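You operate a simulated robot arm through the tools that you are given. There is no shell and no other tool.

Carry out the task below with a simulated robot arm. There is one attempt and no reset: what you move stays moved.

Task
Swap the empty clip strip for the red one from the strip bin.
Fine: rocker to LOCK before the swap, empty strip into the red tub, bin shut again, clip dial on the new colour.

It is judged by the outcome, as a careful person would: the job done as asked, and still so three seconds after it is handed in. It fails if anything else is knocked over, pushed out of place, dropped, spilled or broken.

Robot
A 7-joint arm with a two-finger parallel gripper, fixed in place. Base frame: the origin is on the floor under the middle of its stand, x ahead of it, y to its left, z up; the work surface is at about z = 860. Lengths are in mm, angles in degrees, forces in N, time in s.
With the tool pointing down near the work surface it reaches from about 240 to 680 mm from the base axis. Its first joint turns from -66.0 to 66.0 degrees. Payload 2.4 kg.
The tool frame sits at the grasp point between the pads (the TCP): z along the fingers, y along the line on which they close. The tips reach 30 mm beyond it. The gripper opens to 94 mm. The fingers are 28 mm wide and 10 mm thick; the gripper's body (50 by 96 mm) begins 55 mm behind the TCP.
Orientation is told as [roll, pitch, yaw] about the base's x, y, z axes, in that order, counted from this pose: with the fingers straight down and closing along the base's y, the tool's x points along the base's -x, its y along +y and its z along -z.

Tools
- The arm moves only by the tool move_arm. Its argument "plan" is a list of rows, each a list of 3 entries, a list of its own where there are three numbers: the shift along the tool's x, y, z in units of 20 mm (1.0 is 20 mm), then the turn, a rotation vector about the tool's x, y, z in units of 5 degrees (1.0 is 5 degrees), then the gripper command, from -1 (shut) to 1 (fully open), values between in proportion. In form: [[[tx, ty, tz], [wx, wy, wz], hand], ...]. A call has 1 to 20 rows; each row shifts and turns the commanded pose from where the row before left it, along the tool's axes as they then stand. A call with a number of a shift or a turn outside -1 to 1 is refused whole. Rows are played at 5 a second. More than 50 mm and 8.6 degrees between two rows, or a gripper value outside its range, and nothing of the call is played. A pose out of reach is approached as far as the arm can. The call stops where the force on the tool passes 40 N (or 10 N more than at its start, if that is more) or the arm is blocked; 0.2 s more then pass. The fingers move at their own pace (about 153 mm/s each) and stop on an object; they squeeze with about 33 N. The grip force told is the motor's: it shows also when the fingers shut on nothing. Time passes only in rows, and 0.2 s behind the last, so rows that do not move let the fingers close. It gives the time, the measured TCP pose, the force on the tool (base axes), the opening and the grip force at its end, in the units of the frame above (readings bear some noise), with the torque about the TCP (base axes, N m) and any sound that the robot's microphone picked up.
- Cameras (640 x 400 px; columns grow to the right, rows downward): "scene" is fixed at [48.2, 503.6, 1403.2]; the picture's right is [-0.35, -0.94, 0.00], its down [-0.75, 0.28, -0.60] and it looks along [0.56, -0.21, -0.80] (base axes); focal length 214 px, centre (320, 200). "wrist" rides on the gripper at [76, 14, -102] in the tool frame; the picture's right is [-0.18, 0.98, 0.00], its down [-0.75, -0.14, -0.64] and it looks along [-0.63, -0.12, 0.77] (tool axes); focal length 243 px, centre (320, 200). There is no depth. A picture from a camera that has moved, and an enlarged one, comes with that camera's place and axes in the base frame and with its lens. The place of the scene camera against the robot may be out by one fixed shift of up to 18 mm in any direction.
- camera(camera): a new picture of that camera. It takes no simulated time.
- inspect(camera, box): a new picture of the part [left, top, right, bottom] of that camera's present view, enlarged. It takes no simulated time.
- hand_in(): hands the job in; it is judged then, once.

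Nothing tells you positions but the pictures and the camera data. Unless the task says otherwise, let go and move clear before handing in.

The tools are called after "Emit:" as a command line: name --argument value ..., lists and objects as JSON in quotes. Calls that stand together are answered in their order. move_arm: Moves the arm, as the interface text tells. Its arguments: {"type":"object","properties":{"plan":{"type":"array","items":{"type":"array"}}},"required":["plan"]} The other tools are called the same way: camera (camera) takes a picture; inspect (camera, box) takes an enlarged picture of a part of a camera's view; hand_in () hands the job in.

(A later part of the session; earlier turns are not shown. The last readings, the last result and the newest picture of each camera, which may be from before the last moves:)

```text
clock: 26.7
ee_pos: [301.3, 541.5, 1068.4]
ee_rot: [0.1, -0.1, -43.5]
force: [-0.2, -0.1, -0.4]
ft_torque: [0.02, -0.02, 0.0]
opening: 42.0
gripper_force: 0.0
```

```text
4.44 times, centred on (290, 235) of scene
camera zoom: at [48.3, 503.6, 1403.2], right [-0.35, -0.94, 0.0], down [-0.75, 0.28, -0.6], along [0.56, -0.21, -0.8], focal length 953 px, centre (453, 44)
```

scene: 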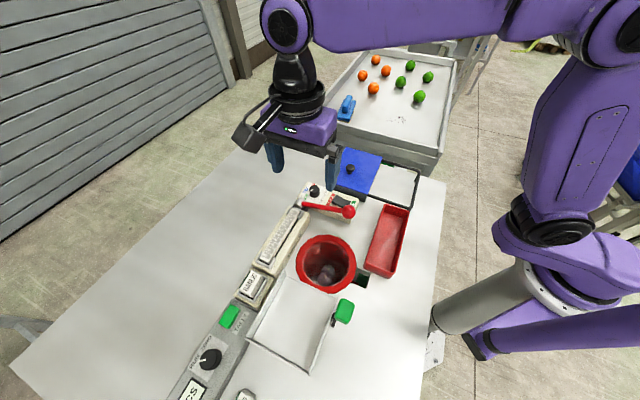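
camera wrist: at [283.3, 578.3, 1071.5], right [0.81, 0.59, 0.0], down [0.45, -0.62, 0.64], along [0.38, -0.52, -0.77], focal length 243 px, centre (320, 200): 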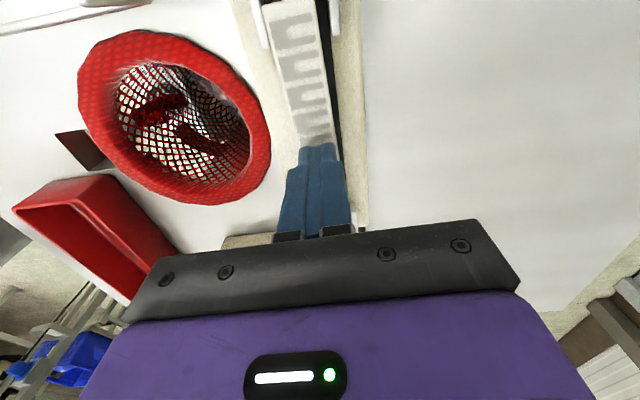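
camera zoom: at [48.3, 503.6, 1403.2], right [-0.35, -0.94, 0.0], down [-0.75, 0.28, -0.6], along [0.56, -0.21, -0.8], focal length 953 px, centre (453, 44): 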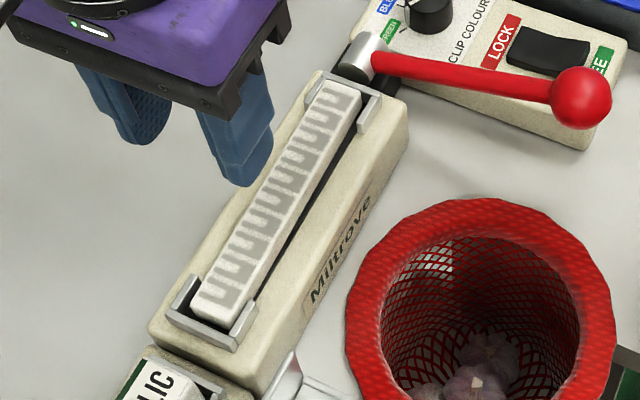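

Emit:
move_arm --plan '[[[0, -1, 0], [0, 0, 0], -0.1], [[0, -1, 0], [0, 0, 0], -0.1], [[0, -1, 0], [0, 0, 0], -0.1], [[0, -1, 0], [0, 0, 0], -0.1]]'

Emit:
camera --camera "wrist"

Emit:
inspect --camera "wrist" --box '[340, 0, 500, 100]'

Emit:
inspect --camera "wrist" --box '[340, 100, 500, 200]'

```text
clock: 27.7
ee_pos: [246.0, 484.9, 1067.0]
ee_rot: [0.1, 0.1, -43.5]
force: [0.1, 0.2, 0.2]
ft_torque: [-0.02, -0.02, 0.02]
opening: 42.4
gripper_force: 0.1
```

```text
taken
camera wrist: at [200.1, 547.2, 1171.0], right [0.81, 0.59, 0.0], down [0.45, -0.62, 0.64], along [0.38, -0.52, -0.77], focal length 243 px, centre (320, 200)
```

wrist: 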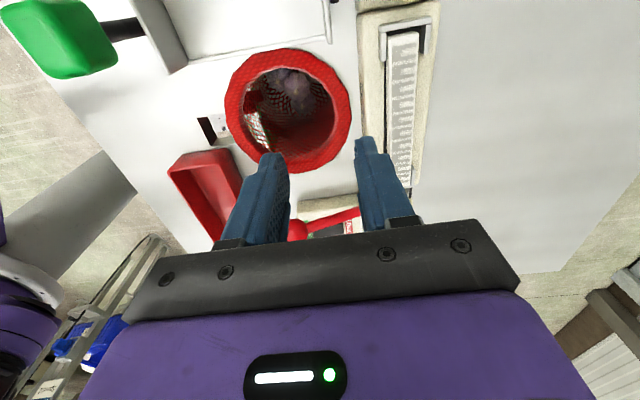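

```text
4.00 times, centred on (420, 50) of wrist
camera zoom: at [200.1, 547.2, 1171.0], right [0.81, 0.59, 0.0], down [0.45, -0.62, 0.64], along [0.38, -0.52, -0.77], focal length 970 px, centre (-80, 800)
```

zoom: 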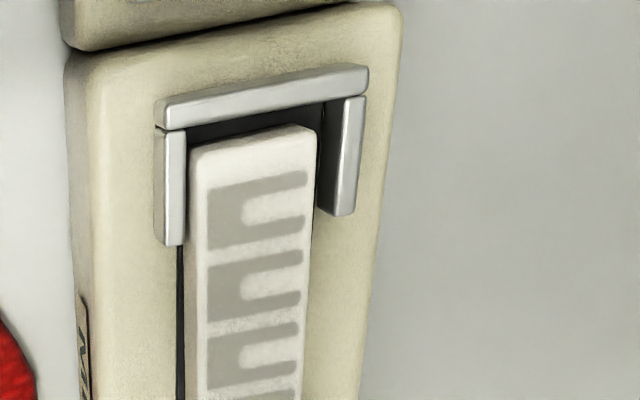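

```text
4.00 times, centred on (420, 150) of wrist
camera zoom: at [200.1, 547.2, 1171.0], right [0.81, 0.59, 0.0], down [0.45, -0.62, 0.64], along [0.38, -0.52, -0.77], focal length 970 px, centre (-80, 400)
```

zoom: 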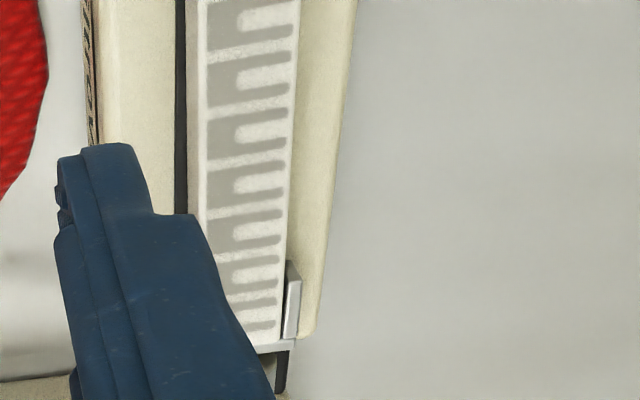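

The strip is still seated and aligned, with its top at about z≈928. I'll return to its centre, grip a little deeper (tips at about 914.5), and lift in small steps while watching the force.

Emit:
move_arm --plan '[[[-0.494, 0.992, 0], [0, 0, 0], -0.1], [[-0.494, 0.992, 0], [0, 0, 0], -0.1], [[-0.494, 0.992, 0], [0, 0, 0], -0.1], [[-0.494, 0.992, 0], [0, 0, 0], -0.1], [[0, 0, 0.97], [0, 0, 0], -0.1], [[0, 0, 0.97], [0, 0, 0], -0.1], [[0, 0, 0.97], [0, 0, 0], -0.1], [[0, 0, 0.97], [0, 0, 0], -0.1], [[0, 0, 0.97], [0, 0, 0], -0.1], [[0, 0, 0.95], [0, 0, 0], -0.1], [[0, 0, 0.15], [0, 0, 0], -0.1], [[0, 0, 0.12], [0, 0, 0], -0.1]]'

Emit:
inspect --camera "wrist" --box '[240, 80, 400, 200]'

```text
clock: 30.3
ee_pos: [327.9, 514.8, 945.6]
ee_rot: [0.2, 0.0, -43.5]
force: [-0.1, -0.7, 0.1]
ft_torque: [0.01, -0.06, -0.04]
opening: 42.6
gripper_force: 0.0
```

```text
3.33 times, centred on (320, 140) of wrist
camera zoom: at [283.2, 577.7, 1049.7], right [0.81, 0.59, 0.0], down [0.45, -0.62, 0.64], along [0.38, -0.52, -0.77], focal length 809 px, centre (320, 400)
```

zoom: 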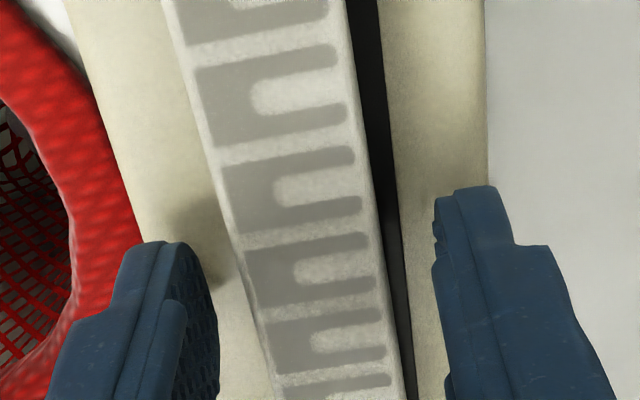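

Emit:
move_arm --plan '[[[0, 0, 0.05], [0, 0, 0], -0.3], [[0, 0, 0], [0, 0, 0], -1], [[0, 0, 0], [0, 0, 0], -1], [[0, 0, 0], [0, 0, 0], -1]]'

Emit:
inspect --camera "wrist" --box '[240, 80, 400, 200]'

```text
clock: 31.3
ee_pos: [330.4, 515.3, 945.2]
ee_rot: [0.1, 0.0, -43.5]
force: [0.2, -0.4, 0.1]
ft_torque: [0.01, 0.0, -0.01]
opening: 23.8
gripper_force: 33.3
```

```text
3.33 times, centred on (320, 140) of wrist
camera zoom: at [283.4, 578.1, 1048.9], right [0.81, 0.59, 0.0], down [0.45, -0.62, 0.64], along [0.38, -0.52, -0.77], focal length 809 px, centre (320, 400)
```

zoom: 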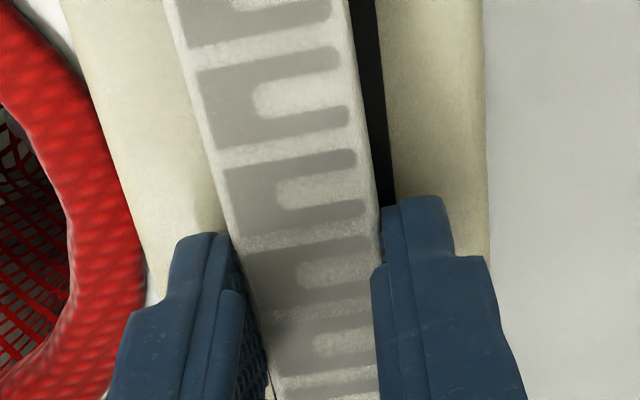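

Opening is 23.8 mm, so I'm gripping the strip again. I'll lift 2 mm at a time and read the force.

Emit:
move_arm --plan '[[[0, 0, -0.05], [0, 0, 0], -1], [[0, 0, -0.05], [0, 0, 0], -1]]'

```text
clock: 31.9
ee_pos: [329.5, 514.8, 947.4]
ee_rot: [0.1, 0.0, -43.5]
force: [-0.5, -0.1, -0.1]
ft_torque: [0.01, -0.03, -0.01]
opening: 24.0
gripper_force: 33.0
```

Emit:
move_arm --plan '[[[0, 0, -0.05], [0, 0, 0], -1], [[0, 0, -0.05], [0, 0, 0], -1], [[0, 0, -0.05], [0, 0, 0], -1]]'

Emit:
inspect --camera "wrist" --box '[240, 80, 400, 200]'

Emit:
inspect --camera "scene" --box '[230, 190, 350, 280]'

```text
clock: 32.7
ee_pos: [329.0, 513.7, 951.0]
ee_rot: [0.2, 0.0, -43.5]
force: [1.3, -0.5, -0.2]
ft_torque: [-0.01, -0.01, 0.02]
opening: 24.0
gripper_force: 33.4
```

```text
3.33 times, centred on (320, 140) of wrist
camera zoom: at [283.2, 578.2, 1054.2], right [0.81, 0.59, 0.0], down [0.45, -0.62, 0.64], along [0.38, -0.52, -0.77], focal length 809 px, centre (320, 400)
```

zoom: 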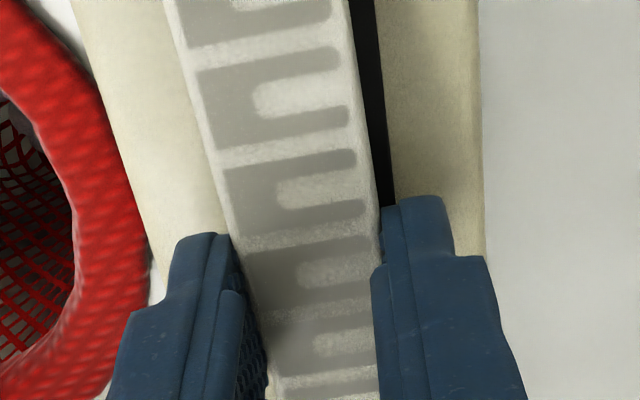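

```text
4.44 times, centred on (290, 235) of scene
camera zoom: at [48.2, 503.6, 1403.2], right [-0.35, -0.94, 0.0], down [-0.75, 0.28, -0.6], along [0.56, -0.21, -0.8], focal length 953 px, centre (453, 44)
```

zoom: 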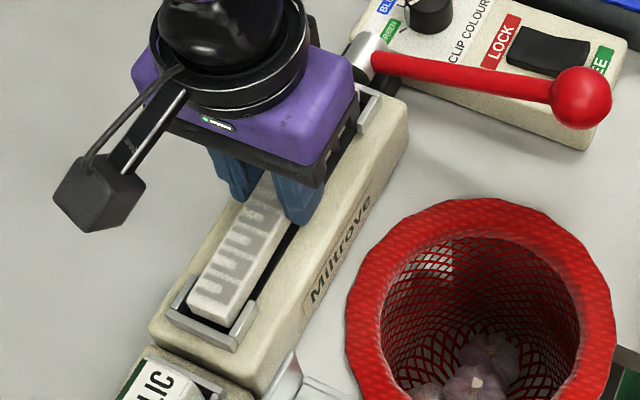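

The strip is rising with the fingers this time. I'll keep lifting gently.

Emit:
move_arm --plan '[[[0, 0, -0.1], [0, 0, 0], -1], [[0, 0, -0.1], [0, 0, 0], -1], [[0, 0, -0.1], [0, 0, 0], -1], [[0, 0, -0.1], [0, 0, 0], -1]]'

Emit:
inspect --camera "wrist" --box '[240, 80, 400, 200]'

Emit:
inspect --camera "scene" --box '[230, 190, 350, 280]'

```text
clock: 33.7
ee_pos: [327.7, 514.7, 958.8]
ee_rot: [0.2, -0.1, -43.5]
force: [-1.1, -0.2, -0.6]
ft_torque: [-0.01, 0.0, 0.04]
opening: 23.9
gripper_force: 33.2
```

```text
3.33 times, centred on (320, 140) of wrist
camera zoom: at [283.1, 578.2, 1061.9], right [0.81, 0.59, 0.0], down [0.45, -0.62, 0.64], along [0.38, -0.52, -0.77], focal length 809 px, centre (320, 400)
```

zoom: 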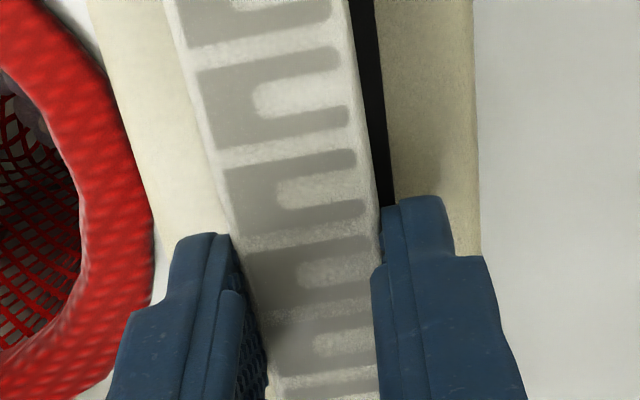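

```text
4.44 times, centred on (290, 235) of scene
camera zoom: at [48.2, 503.6, 1403.2], right [-0.35, -0.94, 0.0], down [-0.75, 0.28, -0.6], along [0.56, -0.21, -0.8], focal length 953 px, centre (453, 44)
```

zoom: 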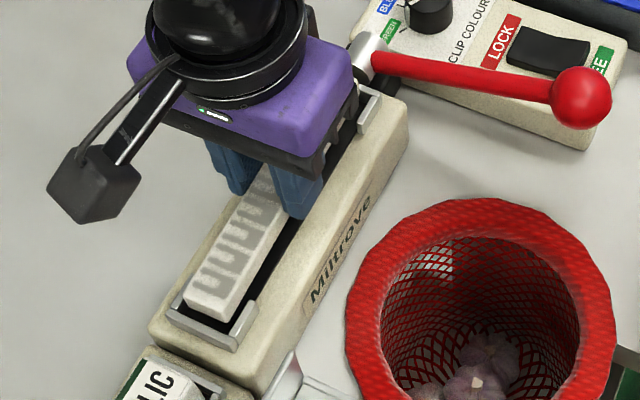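

Emit:
move_arm --plan '[[[0, 0, -0.12], [0, 0, 0], -1], [[0, 0, -0.15], [0, 0, 0], -1], [[0, 0, -0.18], [0, 0, 0], -1], [[0, 0, -0.2], [0, 0, 0], -1], [[0, 0, -0.2], [0, 0, 0], -1], [[0, 0, -0.2], [0, 0, 0], -1], [[0, 0, -0.2], [0, 0, 0], -1], [[0, 0, -0.2], [0, 0, 0], -1], [[0, 0, -0.2], [0, 0, 0], -1], [[0, 0, -0.2], [0, 0, 0], -1], [[0, 0, -0.2], [0, 0, 0], -1], [[0, 0, -0.2], [0, 0, 0], -1], [[0, 0, -0.2], [0, 0, 0], -1], [[0, 0, -0.2], [0, 0, 0], -1], [[0, 0, -0.2], [0, 0, 0], -1], [[0, 0, -0.2], [0, 0, 0], -1], [[0, 0, -0.15], [0, 0, 0], -1], [[0, 0, -0.1], [0, 0, 0], -1]]'

Emit:
camera --camera "wrist"

Emit:
camera --camera "scene"

```text
clock: 37.5
ee_pos: [327.8, 514.7, 1025.3]
ee_rot: [0.1, 0.0, -43.4]
force: [0.1, -0.2, -0.6]
ft_torque: [-0.04, 0.0, 0.01]
opening: 23.9
gripper_force: 33.3
```

```text
taken
camera wrist: at [282.8, 578.1, 1128.0], right [0.81, 0.59, 0.0], down [0.45, -0.62, 0.64], along [0.38, -0.52, -0.77], focal length 243 px, centre (320, 200)
```

wrist: 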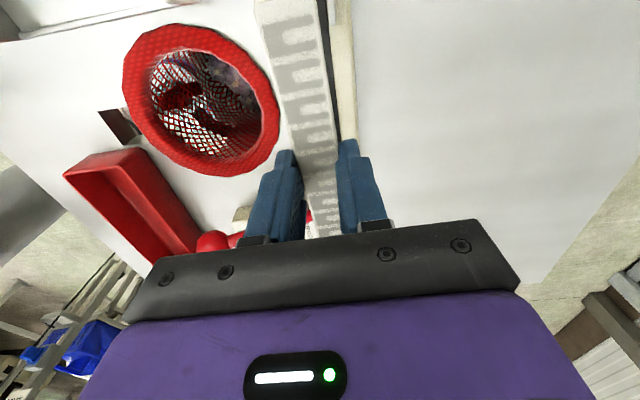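

```text
taken
```

scene: 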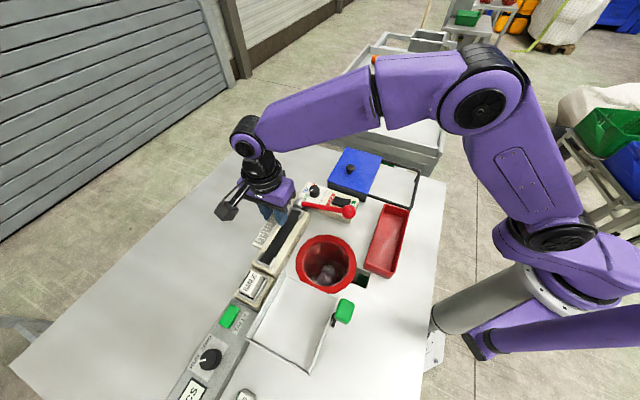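

The strip is clear at about z 1025. The red tub's centre works out to about (238,243), with its long axis nearly parallel to the strip. I'll carry it over, passing above the lever ball.

Emit:
move_arm --plan '[[[-0.08, -0.17, 0], [0, 0, 0], -1], [[-0.169, -0.36, 0], [0, 0, 0], -1], [[-0.319, -0.68, 0], [0, 0, 0], -1], [[-0.319, -0.68, 0], [0, 0, 0], -1], [[-0.319, -0.68, 0], [0, 0, 0], -1], [[-0.319, -0.68, 0], [0, 0, 0], -1], [[-0.319, -0.68, 0], [0, 0, 0], -1], [[-0.319, -0.68, 0], [0, 0, 0], -1], [[-0.319, -0.68, 0], [0, 0, 0], -1], [[-0.319, -0.68, 0], [0, 0, 0], -1], [[-0.319, -0.68, 0], [0, 0, 0], -1], [[-0.319, -0.68, 0], [0, 0, 0], -1], [[-0.319, -0.68, 0], [0, 0, 0], -1], [[-0.319, -0.68, 0], [0, 0, 0], -1], [[-0.319, -0.68, 0], [0, 0, 0], -1], [[-0.319, -0.68, 0], [0, 0, 0], -1], [[-0.319, -0.68, 0], [0, 0, 0], -1], [[-0.319, -0.68, 0], [0, 0, 0], -1], [[-0.319, -0.68, 0], [0, 0, 0.2], -1], [[-0.169, -0.36, 0], [0, 0, 0.2], -1]]'

Emit:
camera --camera "wrist"

Emit:
inspect --camera "scene" --box '[280, 150, 440, 290]'

```text
clock: 41.7
ee_pos: [242.2, 252.9, 1023.5]
ee_rot: [0.2, 0.0, -45.5]
force: [-0.2, 1.0, -0.9]
ft_torque: [-0.01, 0.03, 0.04]
opening: 23.6
gripper_force: 33.1
```

```text
taken
camera wrist: at [198.4, 318.0, 1127.6], right [0.83, 0.56, 0.0], down [0.43, -0.64, 0.64], along [0.36, -0.53, -0.77], focal length 243 px, centre (320, 200)
```

wrist: 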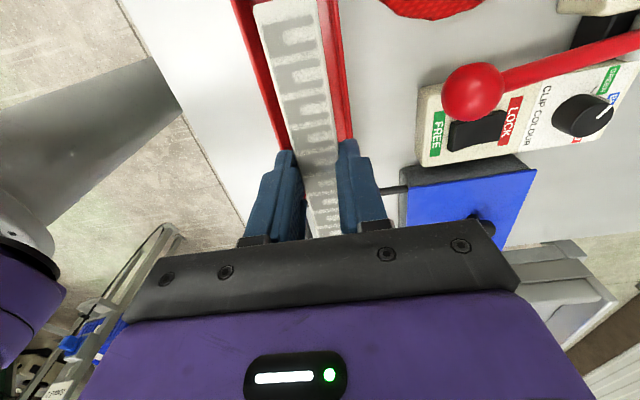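

```text
2.86 times, centred on (360, 220) of scene
camera zoom: at [48.2, 503.6, 1403.2], right [-0.35, -0.94, 0.0], down [-0.75, 0.28, -0.6], along [0.56, -0.21, -0.8], focal length 613 px, centre (206, 143)
```

zoom: 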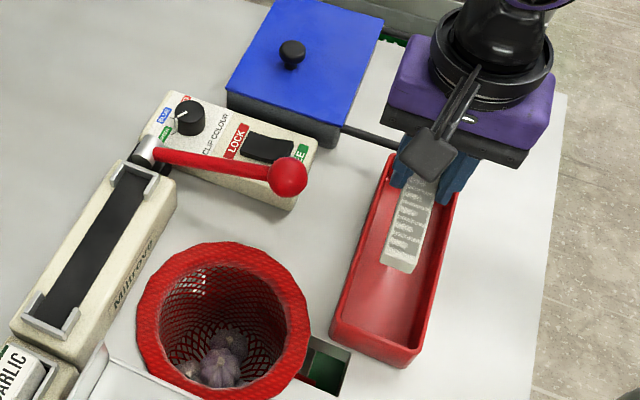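

The cradle is empty and the strip is over the tub, but I'm about 10 mm off its centreline. I'll correct that and start lowering.

Emit:
move_arm --plan '[[[-0.1, -0.26, 0], [0, 0, 0], -1], [[-0.1, -0.26, 0], [0, 0, 0], -1], [[0, 0, 0.3], [0, 0, 0], -1], [[0, 0, 0.5], [0, 0, 0], -1], [[0, 0, 0.5], [0, 0, 0], -1], [[0, 0, 0.5], [0, 0, 0], -1], [[0, 0, 0.5], [0, 0, 0], -1], [[0, 0, 0.5], [0, 0, 0], -1], [[0, 0, 0.5], [0, 0, 0], -1], [[0, 0, 0.5], [0, 0, 0], -1], [[0, 0, 0.3], [0, 0, 0], -1]]'

Emit:
camera --camera "wrist"

Emit:
inspect --camera "scene" --box '[320, 170, 440, 290]'

```text
clock: 44.1
ee_pos: [237.6, 243.5, 942.0]
ee_rot: [0.2, 0.0, -45.6]
force: [0.1, -0.1, 0.3]
ft_torque: [0.03, 0.0, -0.02]
opening: 23.7
gripper_force: 33.2
```

```text
taken
camera wrist: at [194.2, 308.4, 1045.4], right [0.83, 0.56, 0.0], down [0.43, -0.64, 0.64], along [0.36, -0.53, -0.77], focal length 243 px, centre (320, 200)
```

wrist: 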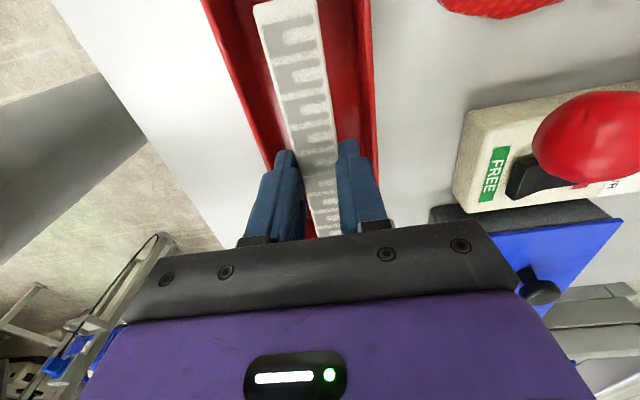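

```text
3.33 times, centred on (380, 230) of scene
camera zoom: at [48.2, 503.6, 1403.2], right [-0.35, -0.94, 0.0], down [-0.75, 0.28, -0.6], along [0.56, -0.21, -0.8], focal length 715 px, centre (120, 100)
```

zoom: 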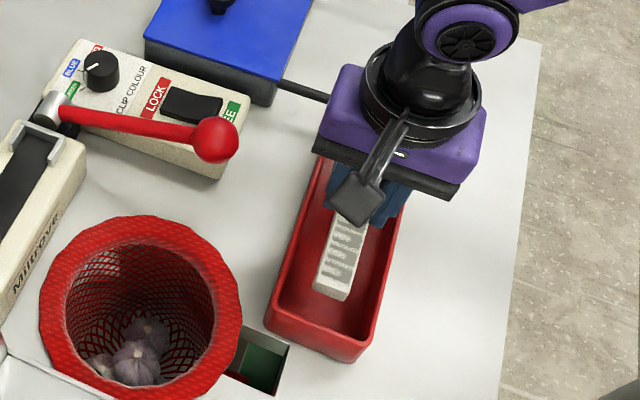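

The strip is well centred in the tub. I'll keep lowering gently until it touches the floor.

Emit:
move_arm --plan '[[[0, 0, 0.4], [0, 0, 0], -1], [[0, 0, 0.4], [0, 0, 0], -1], [[0, 0, 0.4], [0, 0, 0], -1], [[0, 0, 0.3], [0, 0, 0], -1], [[0, 0, 0.2], [0, 0, 0], -1], [[0, 0, 0.1], [0, 0, 0], -1]]'

Emit:
inspect --camera "scene" --box '[340, 190, 430, 290]'

```text
clock: 45.5
ee_pos: [238.3, 242.9, 907.5]
ee_rot: [0.0, 0.0, -45.5]
force: [0.2, 0.0, 0.1]
ft_torque: [-0.04, -0.01, 0.01]
opening: 24.0
gripper_force: 33.2
```

```text
4.00 times, centred on (385, 240) of scene
camera zoom: at [48.2, 503.6, 1403.2], right [-0.35, -0.94, 0.0], down [-0.75, 0.28, -0.6], along [0.56, -0.21, -0.8], focal length 858 px, centre (60, 40)
```

zoom: 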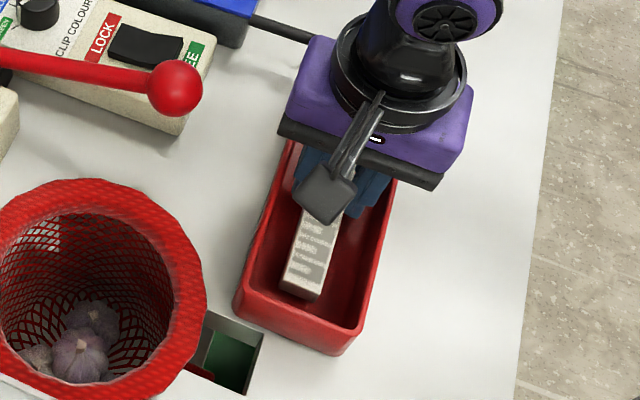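

Emit:
move_arm --plan '[[[0, 0, 0.1], [0, 0, 0], -1], [[0, 0, 0.1], [0, 0, 0], -1], [[0, 0, 0.05], [0, 0, 0], -1]]'

```text
clock: 46.3
ee_pos: [238.0, 242.5, 900.9]
ee_rot: [0.0, 0.0, -45.5]
force: [-0.2, 0.4, -0.3]
ft_torque: [-0.03, 0.0, -0.03]
opening: 24.0
gripper_force: 32.8
```

Emit:
move_arm --plan '[[[0, 0, 0.08], [0, 0, 0], -1], [[0, 0, 0.05], [0, 0, 0], -1]]'

```text
clock: 46.9
ee_pos: [238.7, 243.3, 898.7]
ee_rot: [0.1, 0.0, -45.5]
force: [-0.9, -0.7, 6.6]
ft_torque: [-0.12, -0.07, -0.03]
opening: 23.9
gripper_force: 32.8
```

Contact at about 7 N, so the strip is on the tub floor. I'll open just enough to let go and rise straight up.

Emit:
move_arm --plan '[[[0, 0, 0], [0, 0, 0], -0.26], [[0, 0, 0], [0, 0, 0], -0.26], [[0, 0, -0.2], [0, 0, 0], -0.26], [[0, 0, -0.5], [0, 0, 0], -0.26], [[0, 0, -1], [0, 0, 0], -0.26], [[0, 0, -1], [0, 0, 0], -0.26], [[0, 0, -1], [0, 0, 0], -0.26], [[0, 0, -1], [0, 0, 0], -0.26], [[0, 0, -1], [0, 0, 0], -0.26], [[0, 0, -1], [0, 0, 0], -0.26]]'

Emit:
camera --camera "wrist"

Emit:
inspect --camera "scene" --box '[320, 170, 440, 290]'

```text
clock: 49.1
ee_pos: [237.5, 244.4, 1033.2]
ee_rot: [0.1, 0.0, -45.3]
force: [-0.1, 0.2, -0.2]
ft_torque: [-0.02, 0.04, -0.01]
opening: 35.0
gripper_force: 0.0
```

```text
taken
camera wrist: at [194.1, 308.5, 1136.4], right [0.83, 0.56, 0.0], down [0.43, -0.64, 0.64], along [0.36, -0.53, -0.77], focal length 243 px, centre (320, 200)
```

wrist: 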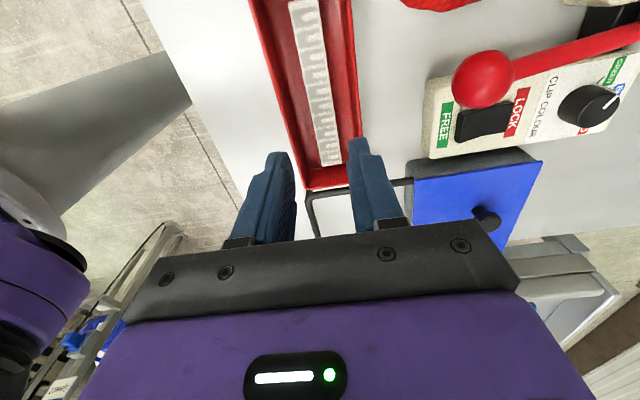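

```text
3.33 times, centred on (380, 230) of scene
camera zoom: at [48.2, 503.6, 1403.2], right [-0.35, -0.94, 0.0], down [-0.75, 0.28, -0.6], along [0.56, -0.21, -0.8], focal length 715 px, centre (120, 100)
```

zoom: 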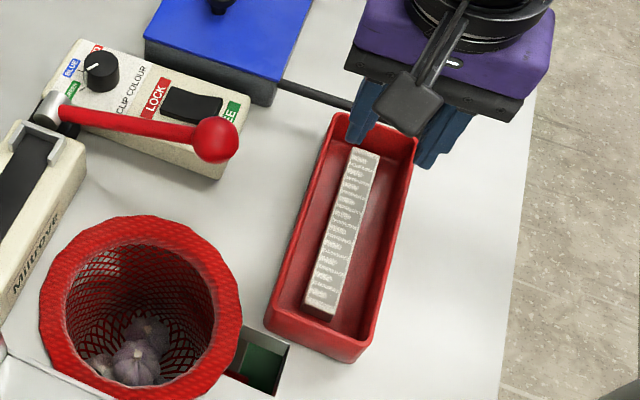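

The empty strip lies in the red tub. Next is the bin: the lid appears to slide along the black rails toward (-0.7,-0.7), away from the bin. I'll move above the knob to look.

Emit:
move_arm --plan '[[[-0.93, 0.952, -0.03], [0, 0, 0], 0.3], [[-0.93, 0.952, -0.03], [0, 0, 0], 0.3], [[-0.93, 0.952, -0.03], [0, 0, 0], 0.3], [[-0.93, 0.952, -0.03], [0, 0, 0], 0.3], [[-0.93, 0.952, -0.03], [0, 0, 0], 0.3], [[-0.93, 0.952, -0.03], [0, 0, 0], 0.3], [[-0.93, 0.952, -0.03], [0, 0, 0], 0.3], [[-0.93, 0.952, -0.03], [0, 0, 0], 0.3], [[-0.93, 0.952, -0.03], [0, 0, 0], 0.3]]'

Emit:
camera --camera "wrist"

Emit:
inspect --camera "wrist" --box '[160, 40, 480, 240]'

Emit:
inspect --camera "scene" --box '[300, 130, 440, 230]'

```text
clock: 51.1
ee_pos: [478.8, 243.1, 1037.8]
ee_rot: [0.0, 0.0, -45.6]
force: [-0.8, -0.2, 0.1]
ft_torque: [0.02, 0.05, 0.03]
opening: 61.1
gripper_force: 0.1
```

```text
taken
camera wrist: at [434.4, 308.3, 1141.6], right [0.83, 0.56, 0.0], down [0.43, -0.64, 0.64], along [0.36, -0.53, -0.77], focal length 243 px, centre (320, 200)
```

wrist: 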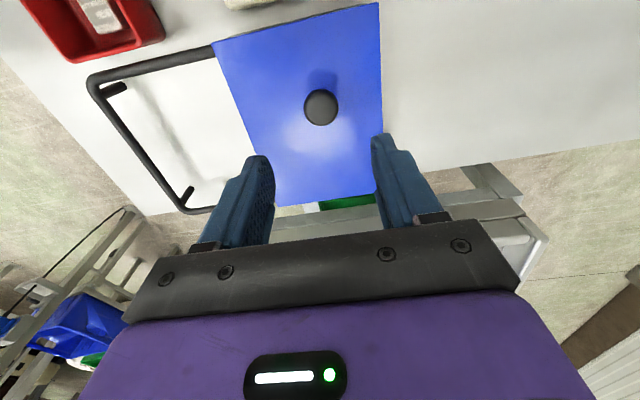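

```text
2.00 times, centred on (320, 140) of wrist
camera zoom: at [434.4, 308.3, 1141.6], right [0.83, 0.56, 0.0], down [0.43, -0.64, 0.64], along [0.36, -0.53, -0.77], focal length 485 px, centre (320, 320)
```

zoom: 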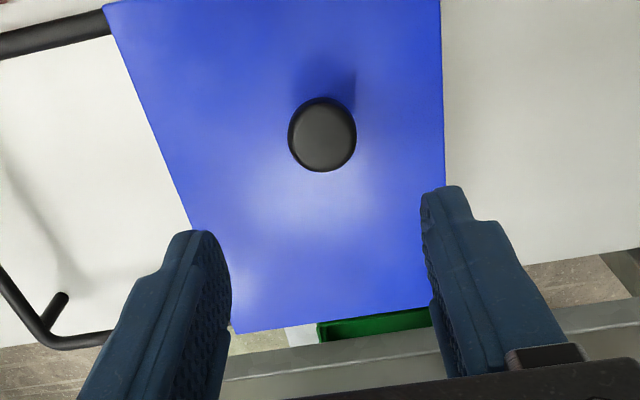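

```text
4.00 times, centred on (370, 180) of scene
camera zoom: at [48.2, 503.6, 1403.2], right [-0.35, -0.94, 0.0], down [-0.75, 0.28, -0.6], along [0.56, -0.21, -0.8], focal length 858 px, centre (120, 280)
```

zoom: 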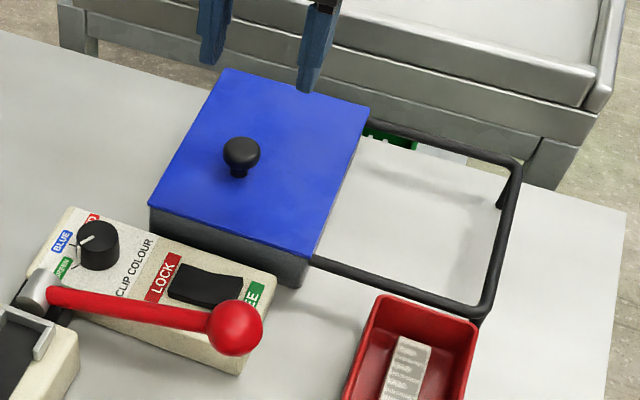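

The knob is right below the gripper, and the lid edges run parallel to the tool's y axis. I'll lower around the knob and grip it.

Emit:
move_arm --plan '[[[0.1, 0, 1], [0, 0, 0], 0.3], [[0.05, 0, 1], [0, 0, 0], 0.3], [[0, 0, 1], [0, 0, 0], 0.3], [[0, 0, 1], [0, 0, 0], 0.3], [[0, 0, 0.6], [0, 0, 0], 0.3]]'

Emit:
inspect --camera "wrist" --box '[220, 80, 420, 220]'

Emit:
inspect --camera "scene" --box '[320, 130, 400, 200]'

```text
clock: 52.3
ee_pos: [475.7, 246.9, 945.8]
ee_rot: [0.1, 0.0, -45.5]
force: [-0.8, 0.7, 0.0]
ft_torque: [0.0, -0.02, 0.02]
opening: 61.2
gripper_force: 0.1
```

```text
2.86 times, centred on (320, 150) of wrist
camera zoom: at [431.9, 311.4, 1049.2], right [0.83, 0.56, 0.0], down [0.43, -0.64, 0.64], along [0.36, -0.53, -0.77], focal length 693 px, centre (320, 343)
```

zoom: 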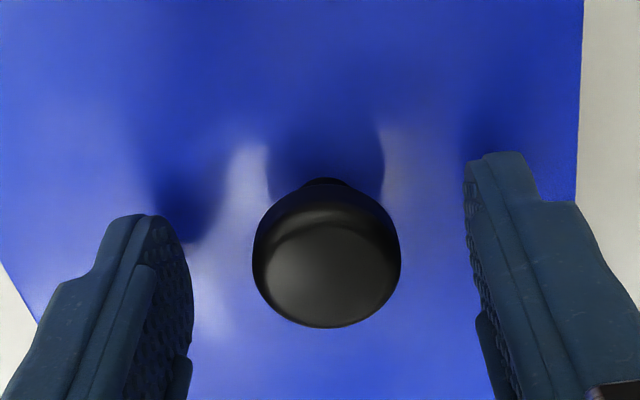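

```text
5.71 times, centred on (360, 165) of scene
camera zoom: at [48.2, 503.6, 1403.2], right [-0.35, -0.94, 0.0], down [-0.75, 0.28, -0.6], along [0.56, -0.21, -0.8], focal length 1226 px, centre (91, 400)
```

zoom: 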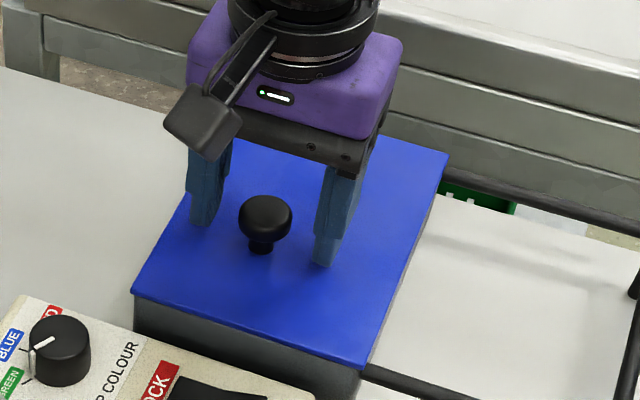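

Emit:
move_arm --plan '[[[0, 0, 0.15], [0, 0, 0], 0.3], [[0, 0, 0.15], [0, 0, 0], 0.3], [[0, 0, 0], [0, 0, 0], -0.2], [[0, 0, 0], [0, 0, 0], -1], [[0, 0, 0], [0, 0, 0], -1]]'

Emit:
inspect --camera "wrist" --box '[220, 80, 420, 220]'

```text
clock: 53.5
ee_pos: [474.1, 246.1, 938.8]
ee_rot: [0.0, -0.1, -45.5]
force: [-0.5, -0.4, -0.3]
ft_torque: [0.03, 0.0, -0.02]
opening: 28.7
gripper_force: 45.0
```

```text
2.86 times, centred on (320, 150) of wrist
camera zoom: at [431.5, 311.0, 1043.5], right [0.83, 0.56, 0.0], down [0.43, -0.64, 0.64], along [0.36, -0.53, -0.77], focal length 693 px, centre (320, 343)
```

zoom: 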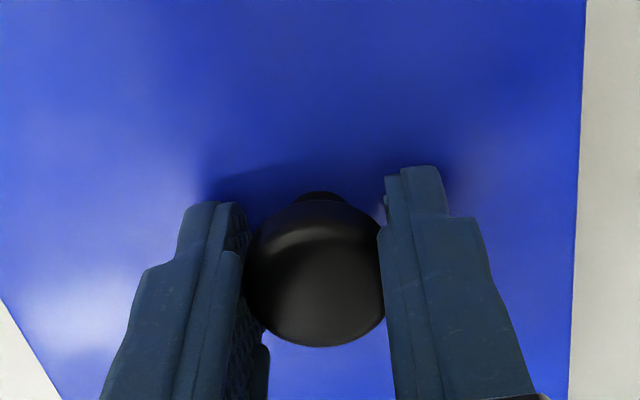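

The knob is gripped at 28.7 mm. I'll pull a few millimetres along the rails to test whether the lid slides.

Emit:
move_arm --plan '[[[0, -0.1, 0], [0, 0, 0], -1], [[0, -0.15, 0], [0, 0, 0], -1], [[0, -0.25, 0], [0, 0, 0], -1]]'

Emit:
inspect --camera "scene" --box '[300, 130, 440, 230]'

```text
clock: 54.3
ee_pos: [468.3, 240.2, 938.7]
ee_rot: [0.2, 0.0, -45.5]
force: [0.4, 0.3, 0.5]
ft_torque: [-0.07, -0.14, -0.04]
opening: 28.8
gripper_force: 45.2
```

```text
4.00 times, centred on (370, 180) of scene
camera zoom: at [48.2, 503.6, 1403.2], right [-0.35, -0.94, 0.0], down [-0.75, 0.28, -0.6], along [0.56, -0.21, -0.8], focal length 858 px, centre (120, 280)
```

zoom: 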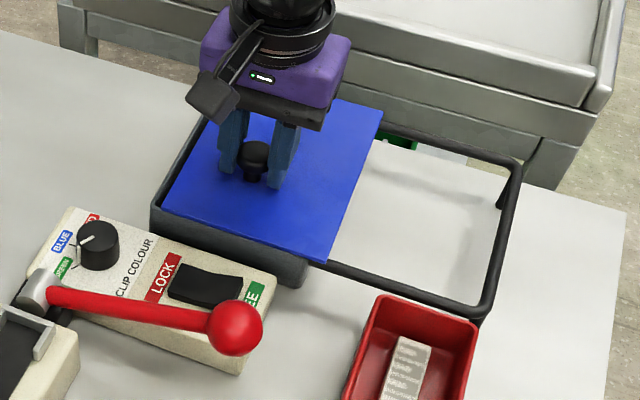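

The lid slides freely. I'll keep pulling it along the rails, about 100 mm more.

Emit:
move_arm --plan '[[[0, -0.3, 0], [0, 0, 0], -1], [[0, -0.4, 0], [0, 0, 0], -1], [[0, -0.4, 0], [0, 0, 0], -1], [[0, -0.4, 0], [0, 0, 0], -1], [[0, -0.4, 0], [0, 0, 0], -1], [[0, -0.4, 0], [0, 0, 0], -1], [[0, -0.4, 0], [0, 0, 0], -1], [[0, -0.4, 0], [0, 0, 0], -1], [[0, -0.4, 0], [0, 0, 0], -1], [[0, -0.4, 0], [0, 0, 0], -1], [[0, -0.4, 0], [0, 0, 0], -1], [[0, -0.4, 0], [0, 0, 0], -1], [[0, -0.3, 0], [0, 0, 0], -1]]'

Emit:
inspect --camera "scene" --box '[300, 130, 440, 230]'

Emit:
camera --camera "wrist"

```text
clock: 57.1
ee_pos: [397.4, 168.9, 940.0]
ee_rot: [0.4, 0.1, -45.5]
force: [8.8, -8.6, 15.2]
ft_torque: [-0.12, -0.07, 0.0]
opening: 29.1
gripper_force: 44.9
```

```text
4.00 times, centred on (370, 180) of scene
camera zoom: at [48.3, 503.3, 1403.4], right [-0.35, -0.94, 0.0], down [-0.75, 0.28, -0.6], along [0.56, -0.21, -0.8], focal length 858 px, centre (120, 280)
```

zoom: 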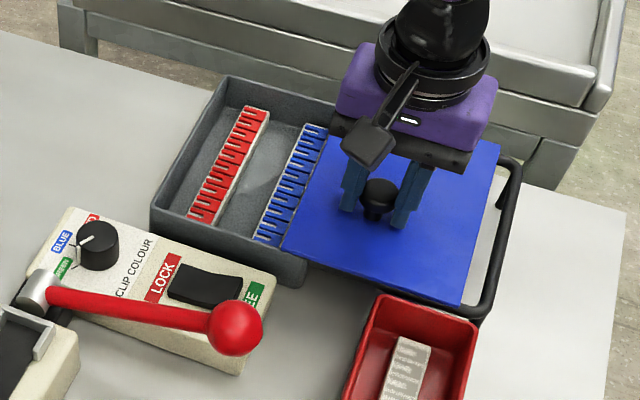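

```text
taken
camera wrist: at [353.5, 233.2, 1043.4], right [0.83, 0.56, 0.0], down [0.42, -0.64, 0.64], along [0.36, -0.53, -0.77], focal length 243 px, centre (320, 200)
```

wrist: 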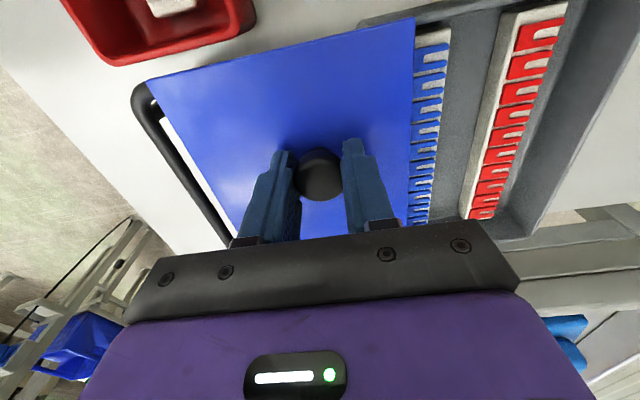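

The bin is open, with the red strip on the far side and the blue strip next to the lid. That's enough access, so I'll let go of the knob and rise.

Emit:
move_arm --plan '[[[0, 0, 0], [0, 0, 0], -0.1], [[0, 0, 0], [0, 0, 0], 0.1], [[0, 0, 0], [0, 0, 0], 0.1], [[0, 0, -0.5], [0, 0, 0], 0.1], [[0, 0, -1], [0, 0, 0], 0.1], [[0, 0, -1], [0, 0, 0], 0.1], [[0, 0, -1], [0, 0, 0], 0.1], [[0, 0, -1], [0, 0, 0], 0.1], [[0, 0, -1], [0, 0, 0], 0.1]]'

Emit:
inspect --camera "scene" --box '[300, 130, 440, 230]'

Emit:
camera --camera "wrist"

```text
clock: 59.1
ee_pos: [397.2, 169.6, 1050.6]
ee_rot: [0.1, -0.1, -45.6]
force: [-0.2, 0.0, 0.7]
ft_torque: [-0.02, -0.04, -0.04]
opening: 52.0
gripper_force: 0.1
```

```text
4.00 times, centred on (370, 180) of scene
camera zoom: at [48.2, 503.6, 1403.2], right [-0.35, -0.94, 0.0], down [-0.75, 0.28, -0.6], along [0.56, -0.21, -0.8], focal length 858 px, centre (120, 280)
```

zoom: 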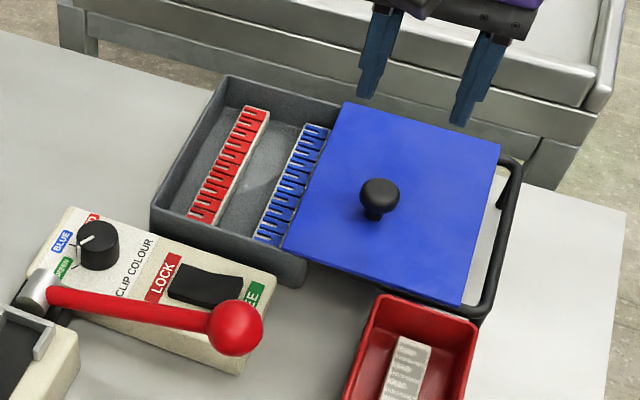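

```text
taken
camera wrist: at [352.7, 234.0, 1154.2], right [0.83, 0.56, 0.0], down [0.43, -0.64, 0.64], along [0.36, -0.53, -0.77], focal length 243 px, centre (320, 200)
```

wrist: 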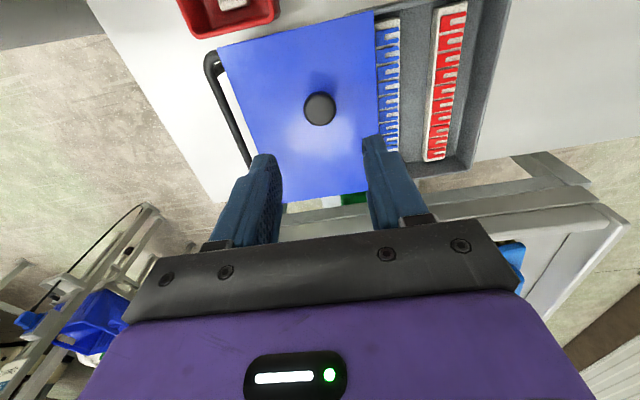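

Both strips are in clear view. I'll move above the red strip, around (498,250), and line up with it.

Emit:
move_arm --plan '[[[-0.097, 0.915, 0], [0, 0, 0], 0], [[-0.097, 0.915, 0], [0, 0, 0], 0], [[-0.097, 0.915, 0], [0, 0, 0], 0], [[-0.097, 0.915, 0], [0, 0, 0], 0], [[-0.097, 0.915, 0], [0, 0, 0], 0], [[-0.097, 0.915, 0], [0, 0, 0], 0], [[-0.097, 0.915, 0], [0, 0, 0], 0]]'

Emit:
camera --camera "wrist"

Emit:
inspect --camera "wrist" --box '[240, 0, 400, 100]'

Emit:
inspect --camera "wrist" --box '[240, 100, 400, 200]'

```text
clock: 60.7
ee_pos: [496.0, 249.6, 1049.2]
ee_rot: [0.2, 0.0, -45.5]
force: [-0.6, 0.0, -0.2]
ft_torque: [-0.02, -0.01, -0.01]
opening: 47.0
gripper_force: 0.0
```

```text
taken
camera wrist: at [453.6, 314.6, 1153.5], right [0.83, 0.56, 0.0], down [0.43, -0.64, 0.64], along [0.36, -0.53, -0.77], focal length 243 px, centre (320, 200)
```

wrist: 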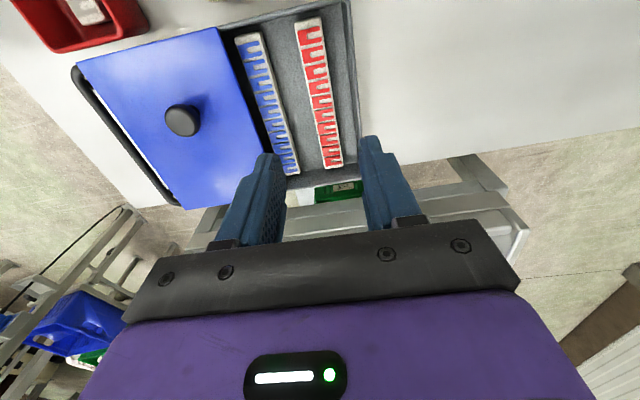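

```text
4.00 times, centred on (320, 50) of wrist
camera zoom: at [453.6, 314.6, 1153.5], right [0.83, 0.56, 0.0], down [0.43, -0.64, 0.64], along [0.36, -0.53, -0.77], focal length 970 px, centre (320, 800)
```

zoom: 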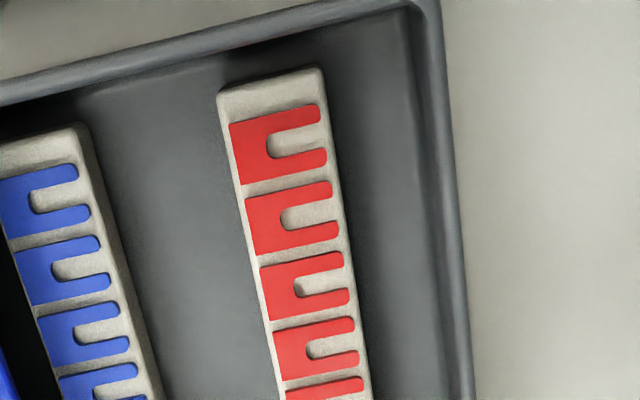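

```text
4.00 times, centred on (320, 150) of wrist
camera zoom: at [453.6, 314.6, 1153.5], right [0.83, 0.56, 0.0], down [0.43, -0.64, 0.64], along [0.36, -0.53, -0.77], focal length 970 px, centre (320, 400)
```

zoom: 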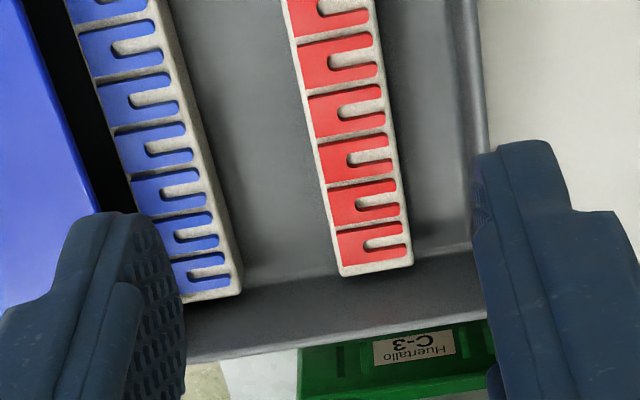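

The red strip lies parallel to the tool axis, its centre about 16 mm further along. I'll shift there, narrow the opening to clear the bin wall, and descend partway.

Emit:
move_arm --plan '[[[-0.4, 0.02, 0], [0, 0, 0], -0.27], [[-0.39, 0.01, 0], [0, 0, 0], -0.27], [[0, 0, 1], [0, 0, 0], -0.27], [[0, 0, 1], [0, 0, 0], -0.27], [[0, 0, 1], [0, 0, 0], -0.27], [[0, 0, 1], [0, 0, 0], -0.27], [[0, 0, 0.8], [0, 0, 0], -0.27]]'

Emit:
camera --camera "wrist"

Emit:
inspect --camera "wrist" --box '[220, 60, 420, 200]'

Emit:
inspect --camera "scene" --box '[300, 130, 400, 210]'

```text
clock: 62.3
ee_pos: [509.1, 239.3, 953.3]
ee_rot: [0.2, 0.0, -45.6]
force: [-0.1, -0.5, 0.2]
ft_torque: [-0.03, -0.02, -0.02]
opening: 34.6
gripper_force: 0.0
```

```text
taken
camera wrist: at [465.2, 303.6, 1057.0], right [0.83, 0.56, 0.0], down [0.43, -0.64, 0.64], along [0.36, -0.53, -0.77], focal length 243 px, centre (320, 200)
```

wrist: 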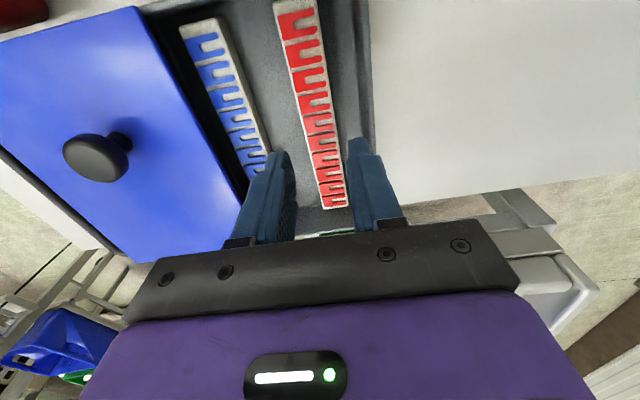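

```text
2.86 times, centred on (320, 130) of wrist
camera zoom: at [465.2, 303.6, 1057.0], right [0.83, 0.56, 0.0], down [0.43, -0.64, 0.64], along [0.36, -0.53, -0.77], focal length 693 px, centre (320, 400)
```

zoom: 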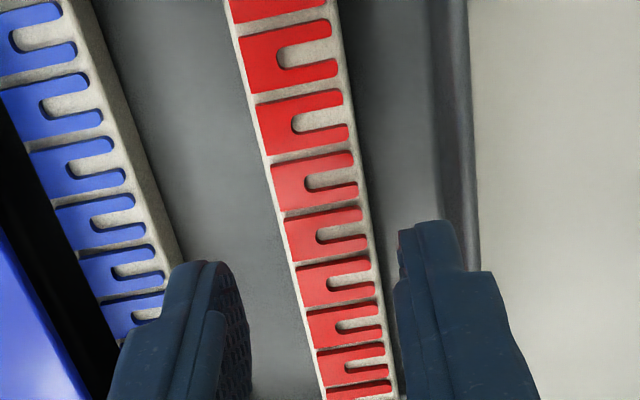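

```text
5.00 times, centred on (350, 170) of scene
camera zoom: at [48.2, 503.6, 1403.2], right [-0.35, -0.94, 0.0], down [-0.75, 0.28, -0.6], along [0.56, -0.21, -0.8], focal length 1072 px, centre (170, 350)
```

zoom: 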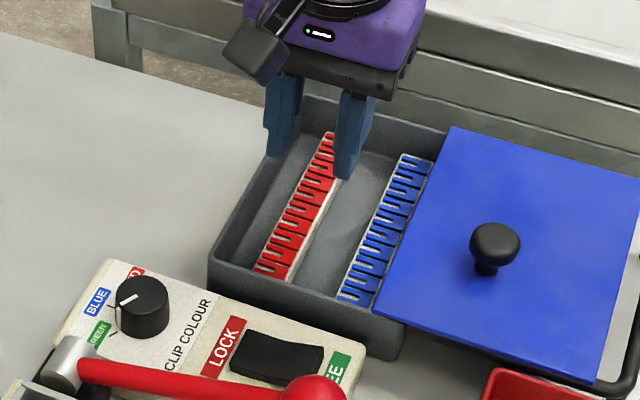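

Alignment is good. I'll make a small centring correction, then continue down.

Emit:
move_arm --plan '[[[-0.08, 0.03, 0.6], [0, 0, 0], -0.27], [[0, 0, 0.6], [0, 0, 0], -0.27], [[0, 0, 0.6], [0, 0, 0], -0.27], [[0, 0, 0.3], [0, 0, 0], -0.27], [[0, 0, 0.2], [0, 0, 0], -0.27]]'

Emit:
inspect --camera "wrist" --box '[240, 80, 400, 200]'

Emit:
inspect --camera "scene" --box '[300, 130, 400, 210]'

```text
clock: 63.5
ee_pos: [510.3, 239.2, 907.1]
ee_rot: [0.0, 0.0, -45.6]
force: [0.6, -0.3, 0.5]
ft_torque: [0.0, 0.0, -0.01]
opening: 34.3
gripper_force: 0.1
```

```text
3.33 times, centred on (320, 140) of wrist
camera zoom: at [466.6, 302.6, 1011.4], right [0.83, 0.56, 0.0], down [0.43, -0.64, 0.64], along [0.36, -0.53, -0.77], focal length 809 px, centre (320, 400)
```

zoom: 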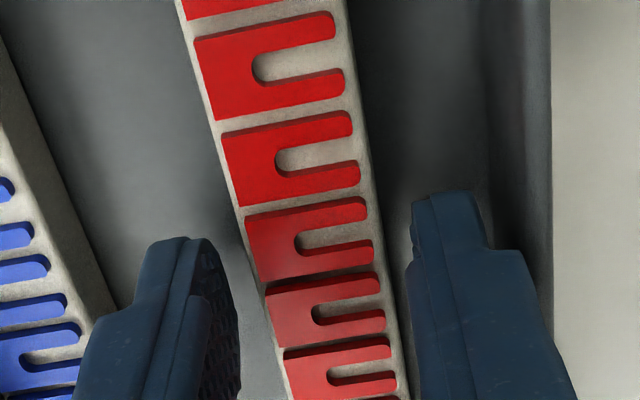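

```text
5.00 times, centred on (350, 170) of scene
camera zoom: at [48.2, 503.6, 1403.2], right [-0.35, -0.94, 0.0], down [-0.75, 0.28, -0.6], along [0.56, -0.21, -0.8], focal length 1072 px, centre (170, 350)
```

zoom: 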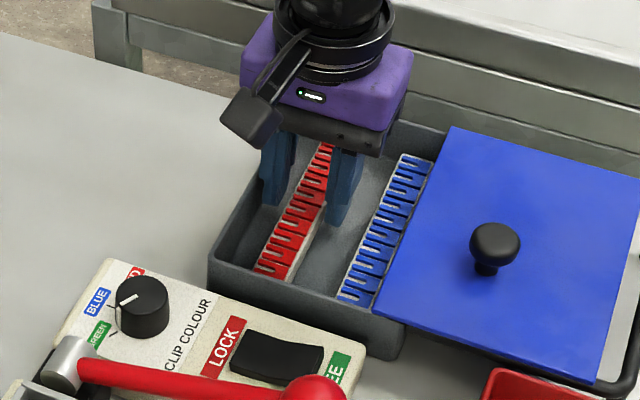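

Emit:
move_arm --plan '[[[0, 0, 0.2], [0, 0, 0], -0.27], [[0, 0, 0.1], [0, 0, 0], -0.27], [[0, 0, 0.05], [0, 0, 0], -0.27]]'

Emit:
inspect --camera "wrist" --box '[240, 80, 400, 200]'

```text
clock: 64.3
ee_pos: [510.2, 238.6, 901.5]
ee_rot: [0.3, 0.0, -45.5]
force: [-0.6, 0.0, 0.7]
ft_torque: [0.01, 0.01, 0.01]
opening: 34.4
gripper_force: 0.1
```

```text
3.33 times, centred on (320, 140) of wrist
camera zoom: at [466.8, 302.7, 1004.6], right [0.83, 0.56, 0.0], down [0.43, -0.64, 0.64], along [0.36, -0.53, -0.77], focal length 809 px, centre (320, 400)
```

zoom: 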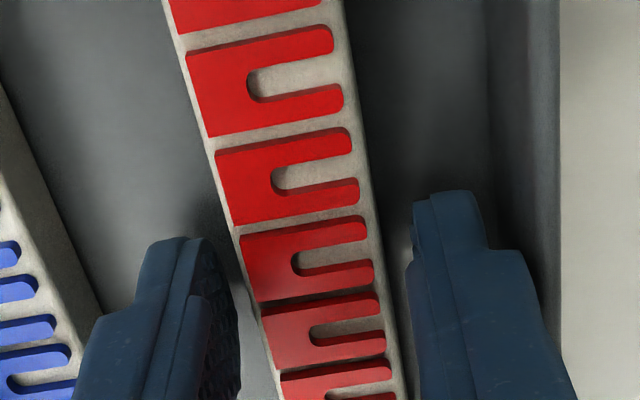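

Emit:
move_arm --plan '[[[0, 0, 0.08], [0, 0, 0], -0.27], [[0, 0, 0], [0, 0, 0], -0.4], [[0, 0, 0], [0, 0, 0], -1], [[0, 0, 0], [0, 0, 0], -1], [[0, 0, 0], [0, 0, 0], -1]]'

Emit:
inspect --camera "wrist" --box '[240, 80, 400, 200]'

```text
clock: 65.5
ee_pos: [509.6, 239.9, 898.9]
ee_rot: [0.1, 0.0, -45.5]
force: [-0.1, -0.3, 0.3]
ft_torque: [0.03, 0.01, 0.0]
opening: 23.8
gripper_force: 33.1
```

```text
3.33 times, centred on (320, 140) of wrist
camera zoom: at [466.9, 302.9, 1002.8], right [0.83, 0.56, 0.0], down [0.43, -0.64, 0.64], along [0.36, -0.53, -0.77], focal length 809 px, centre (320, 400)
```

zoom: 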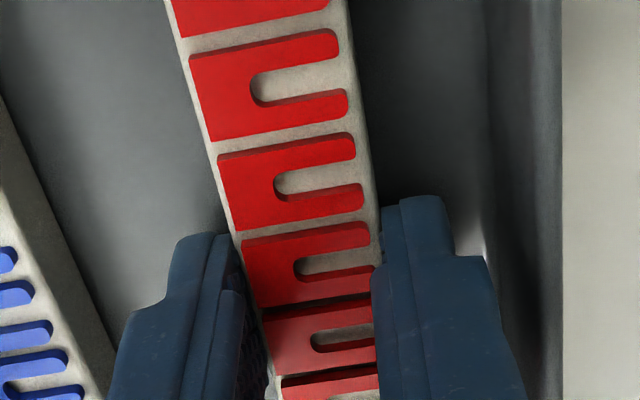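

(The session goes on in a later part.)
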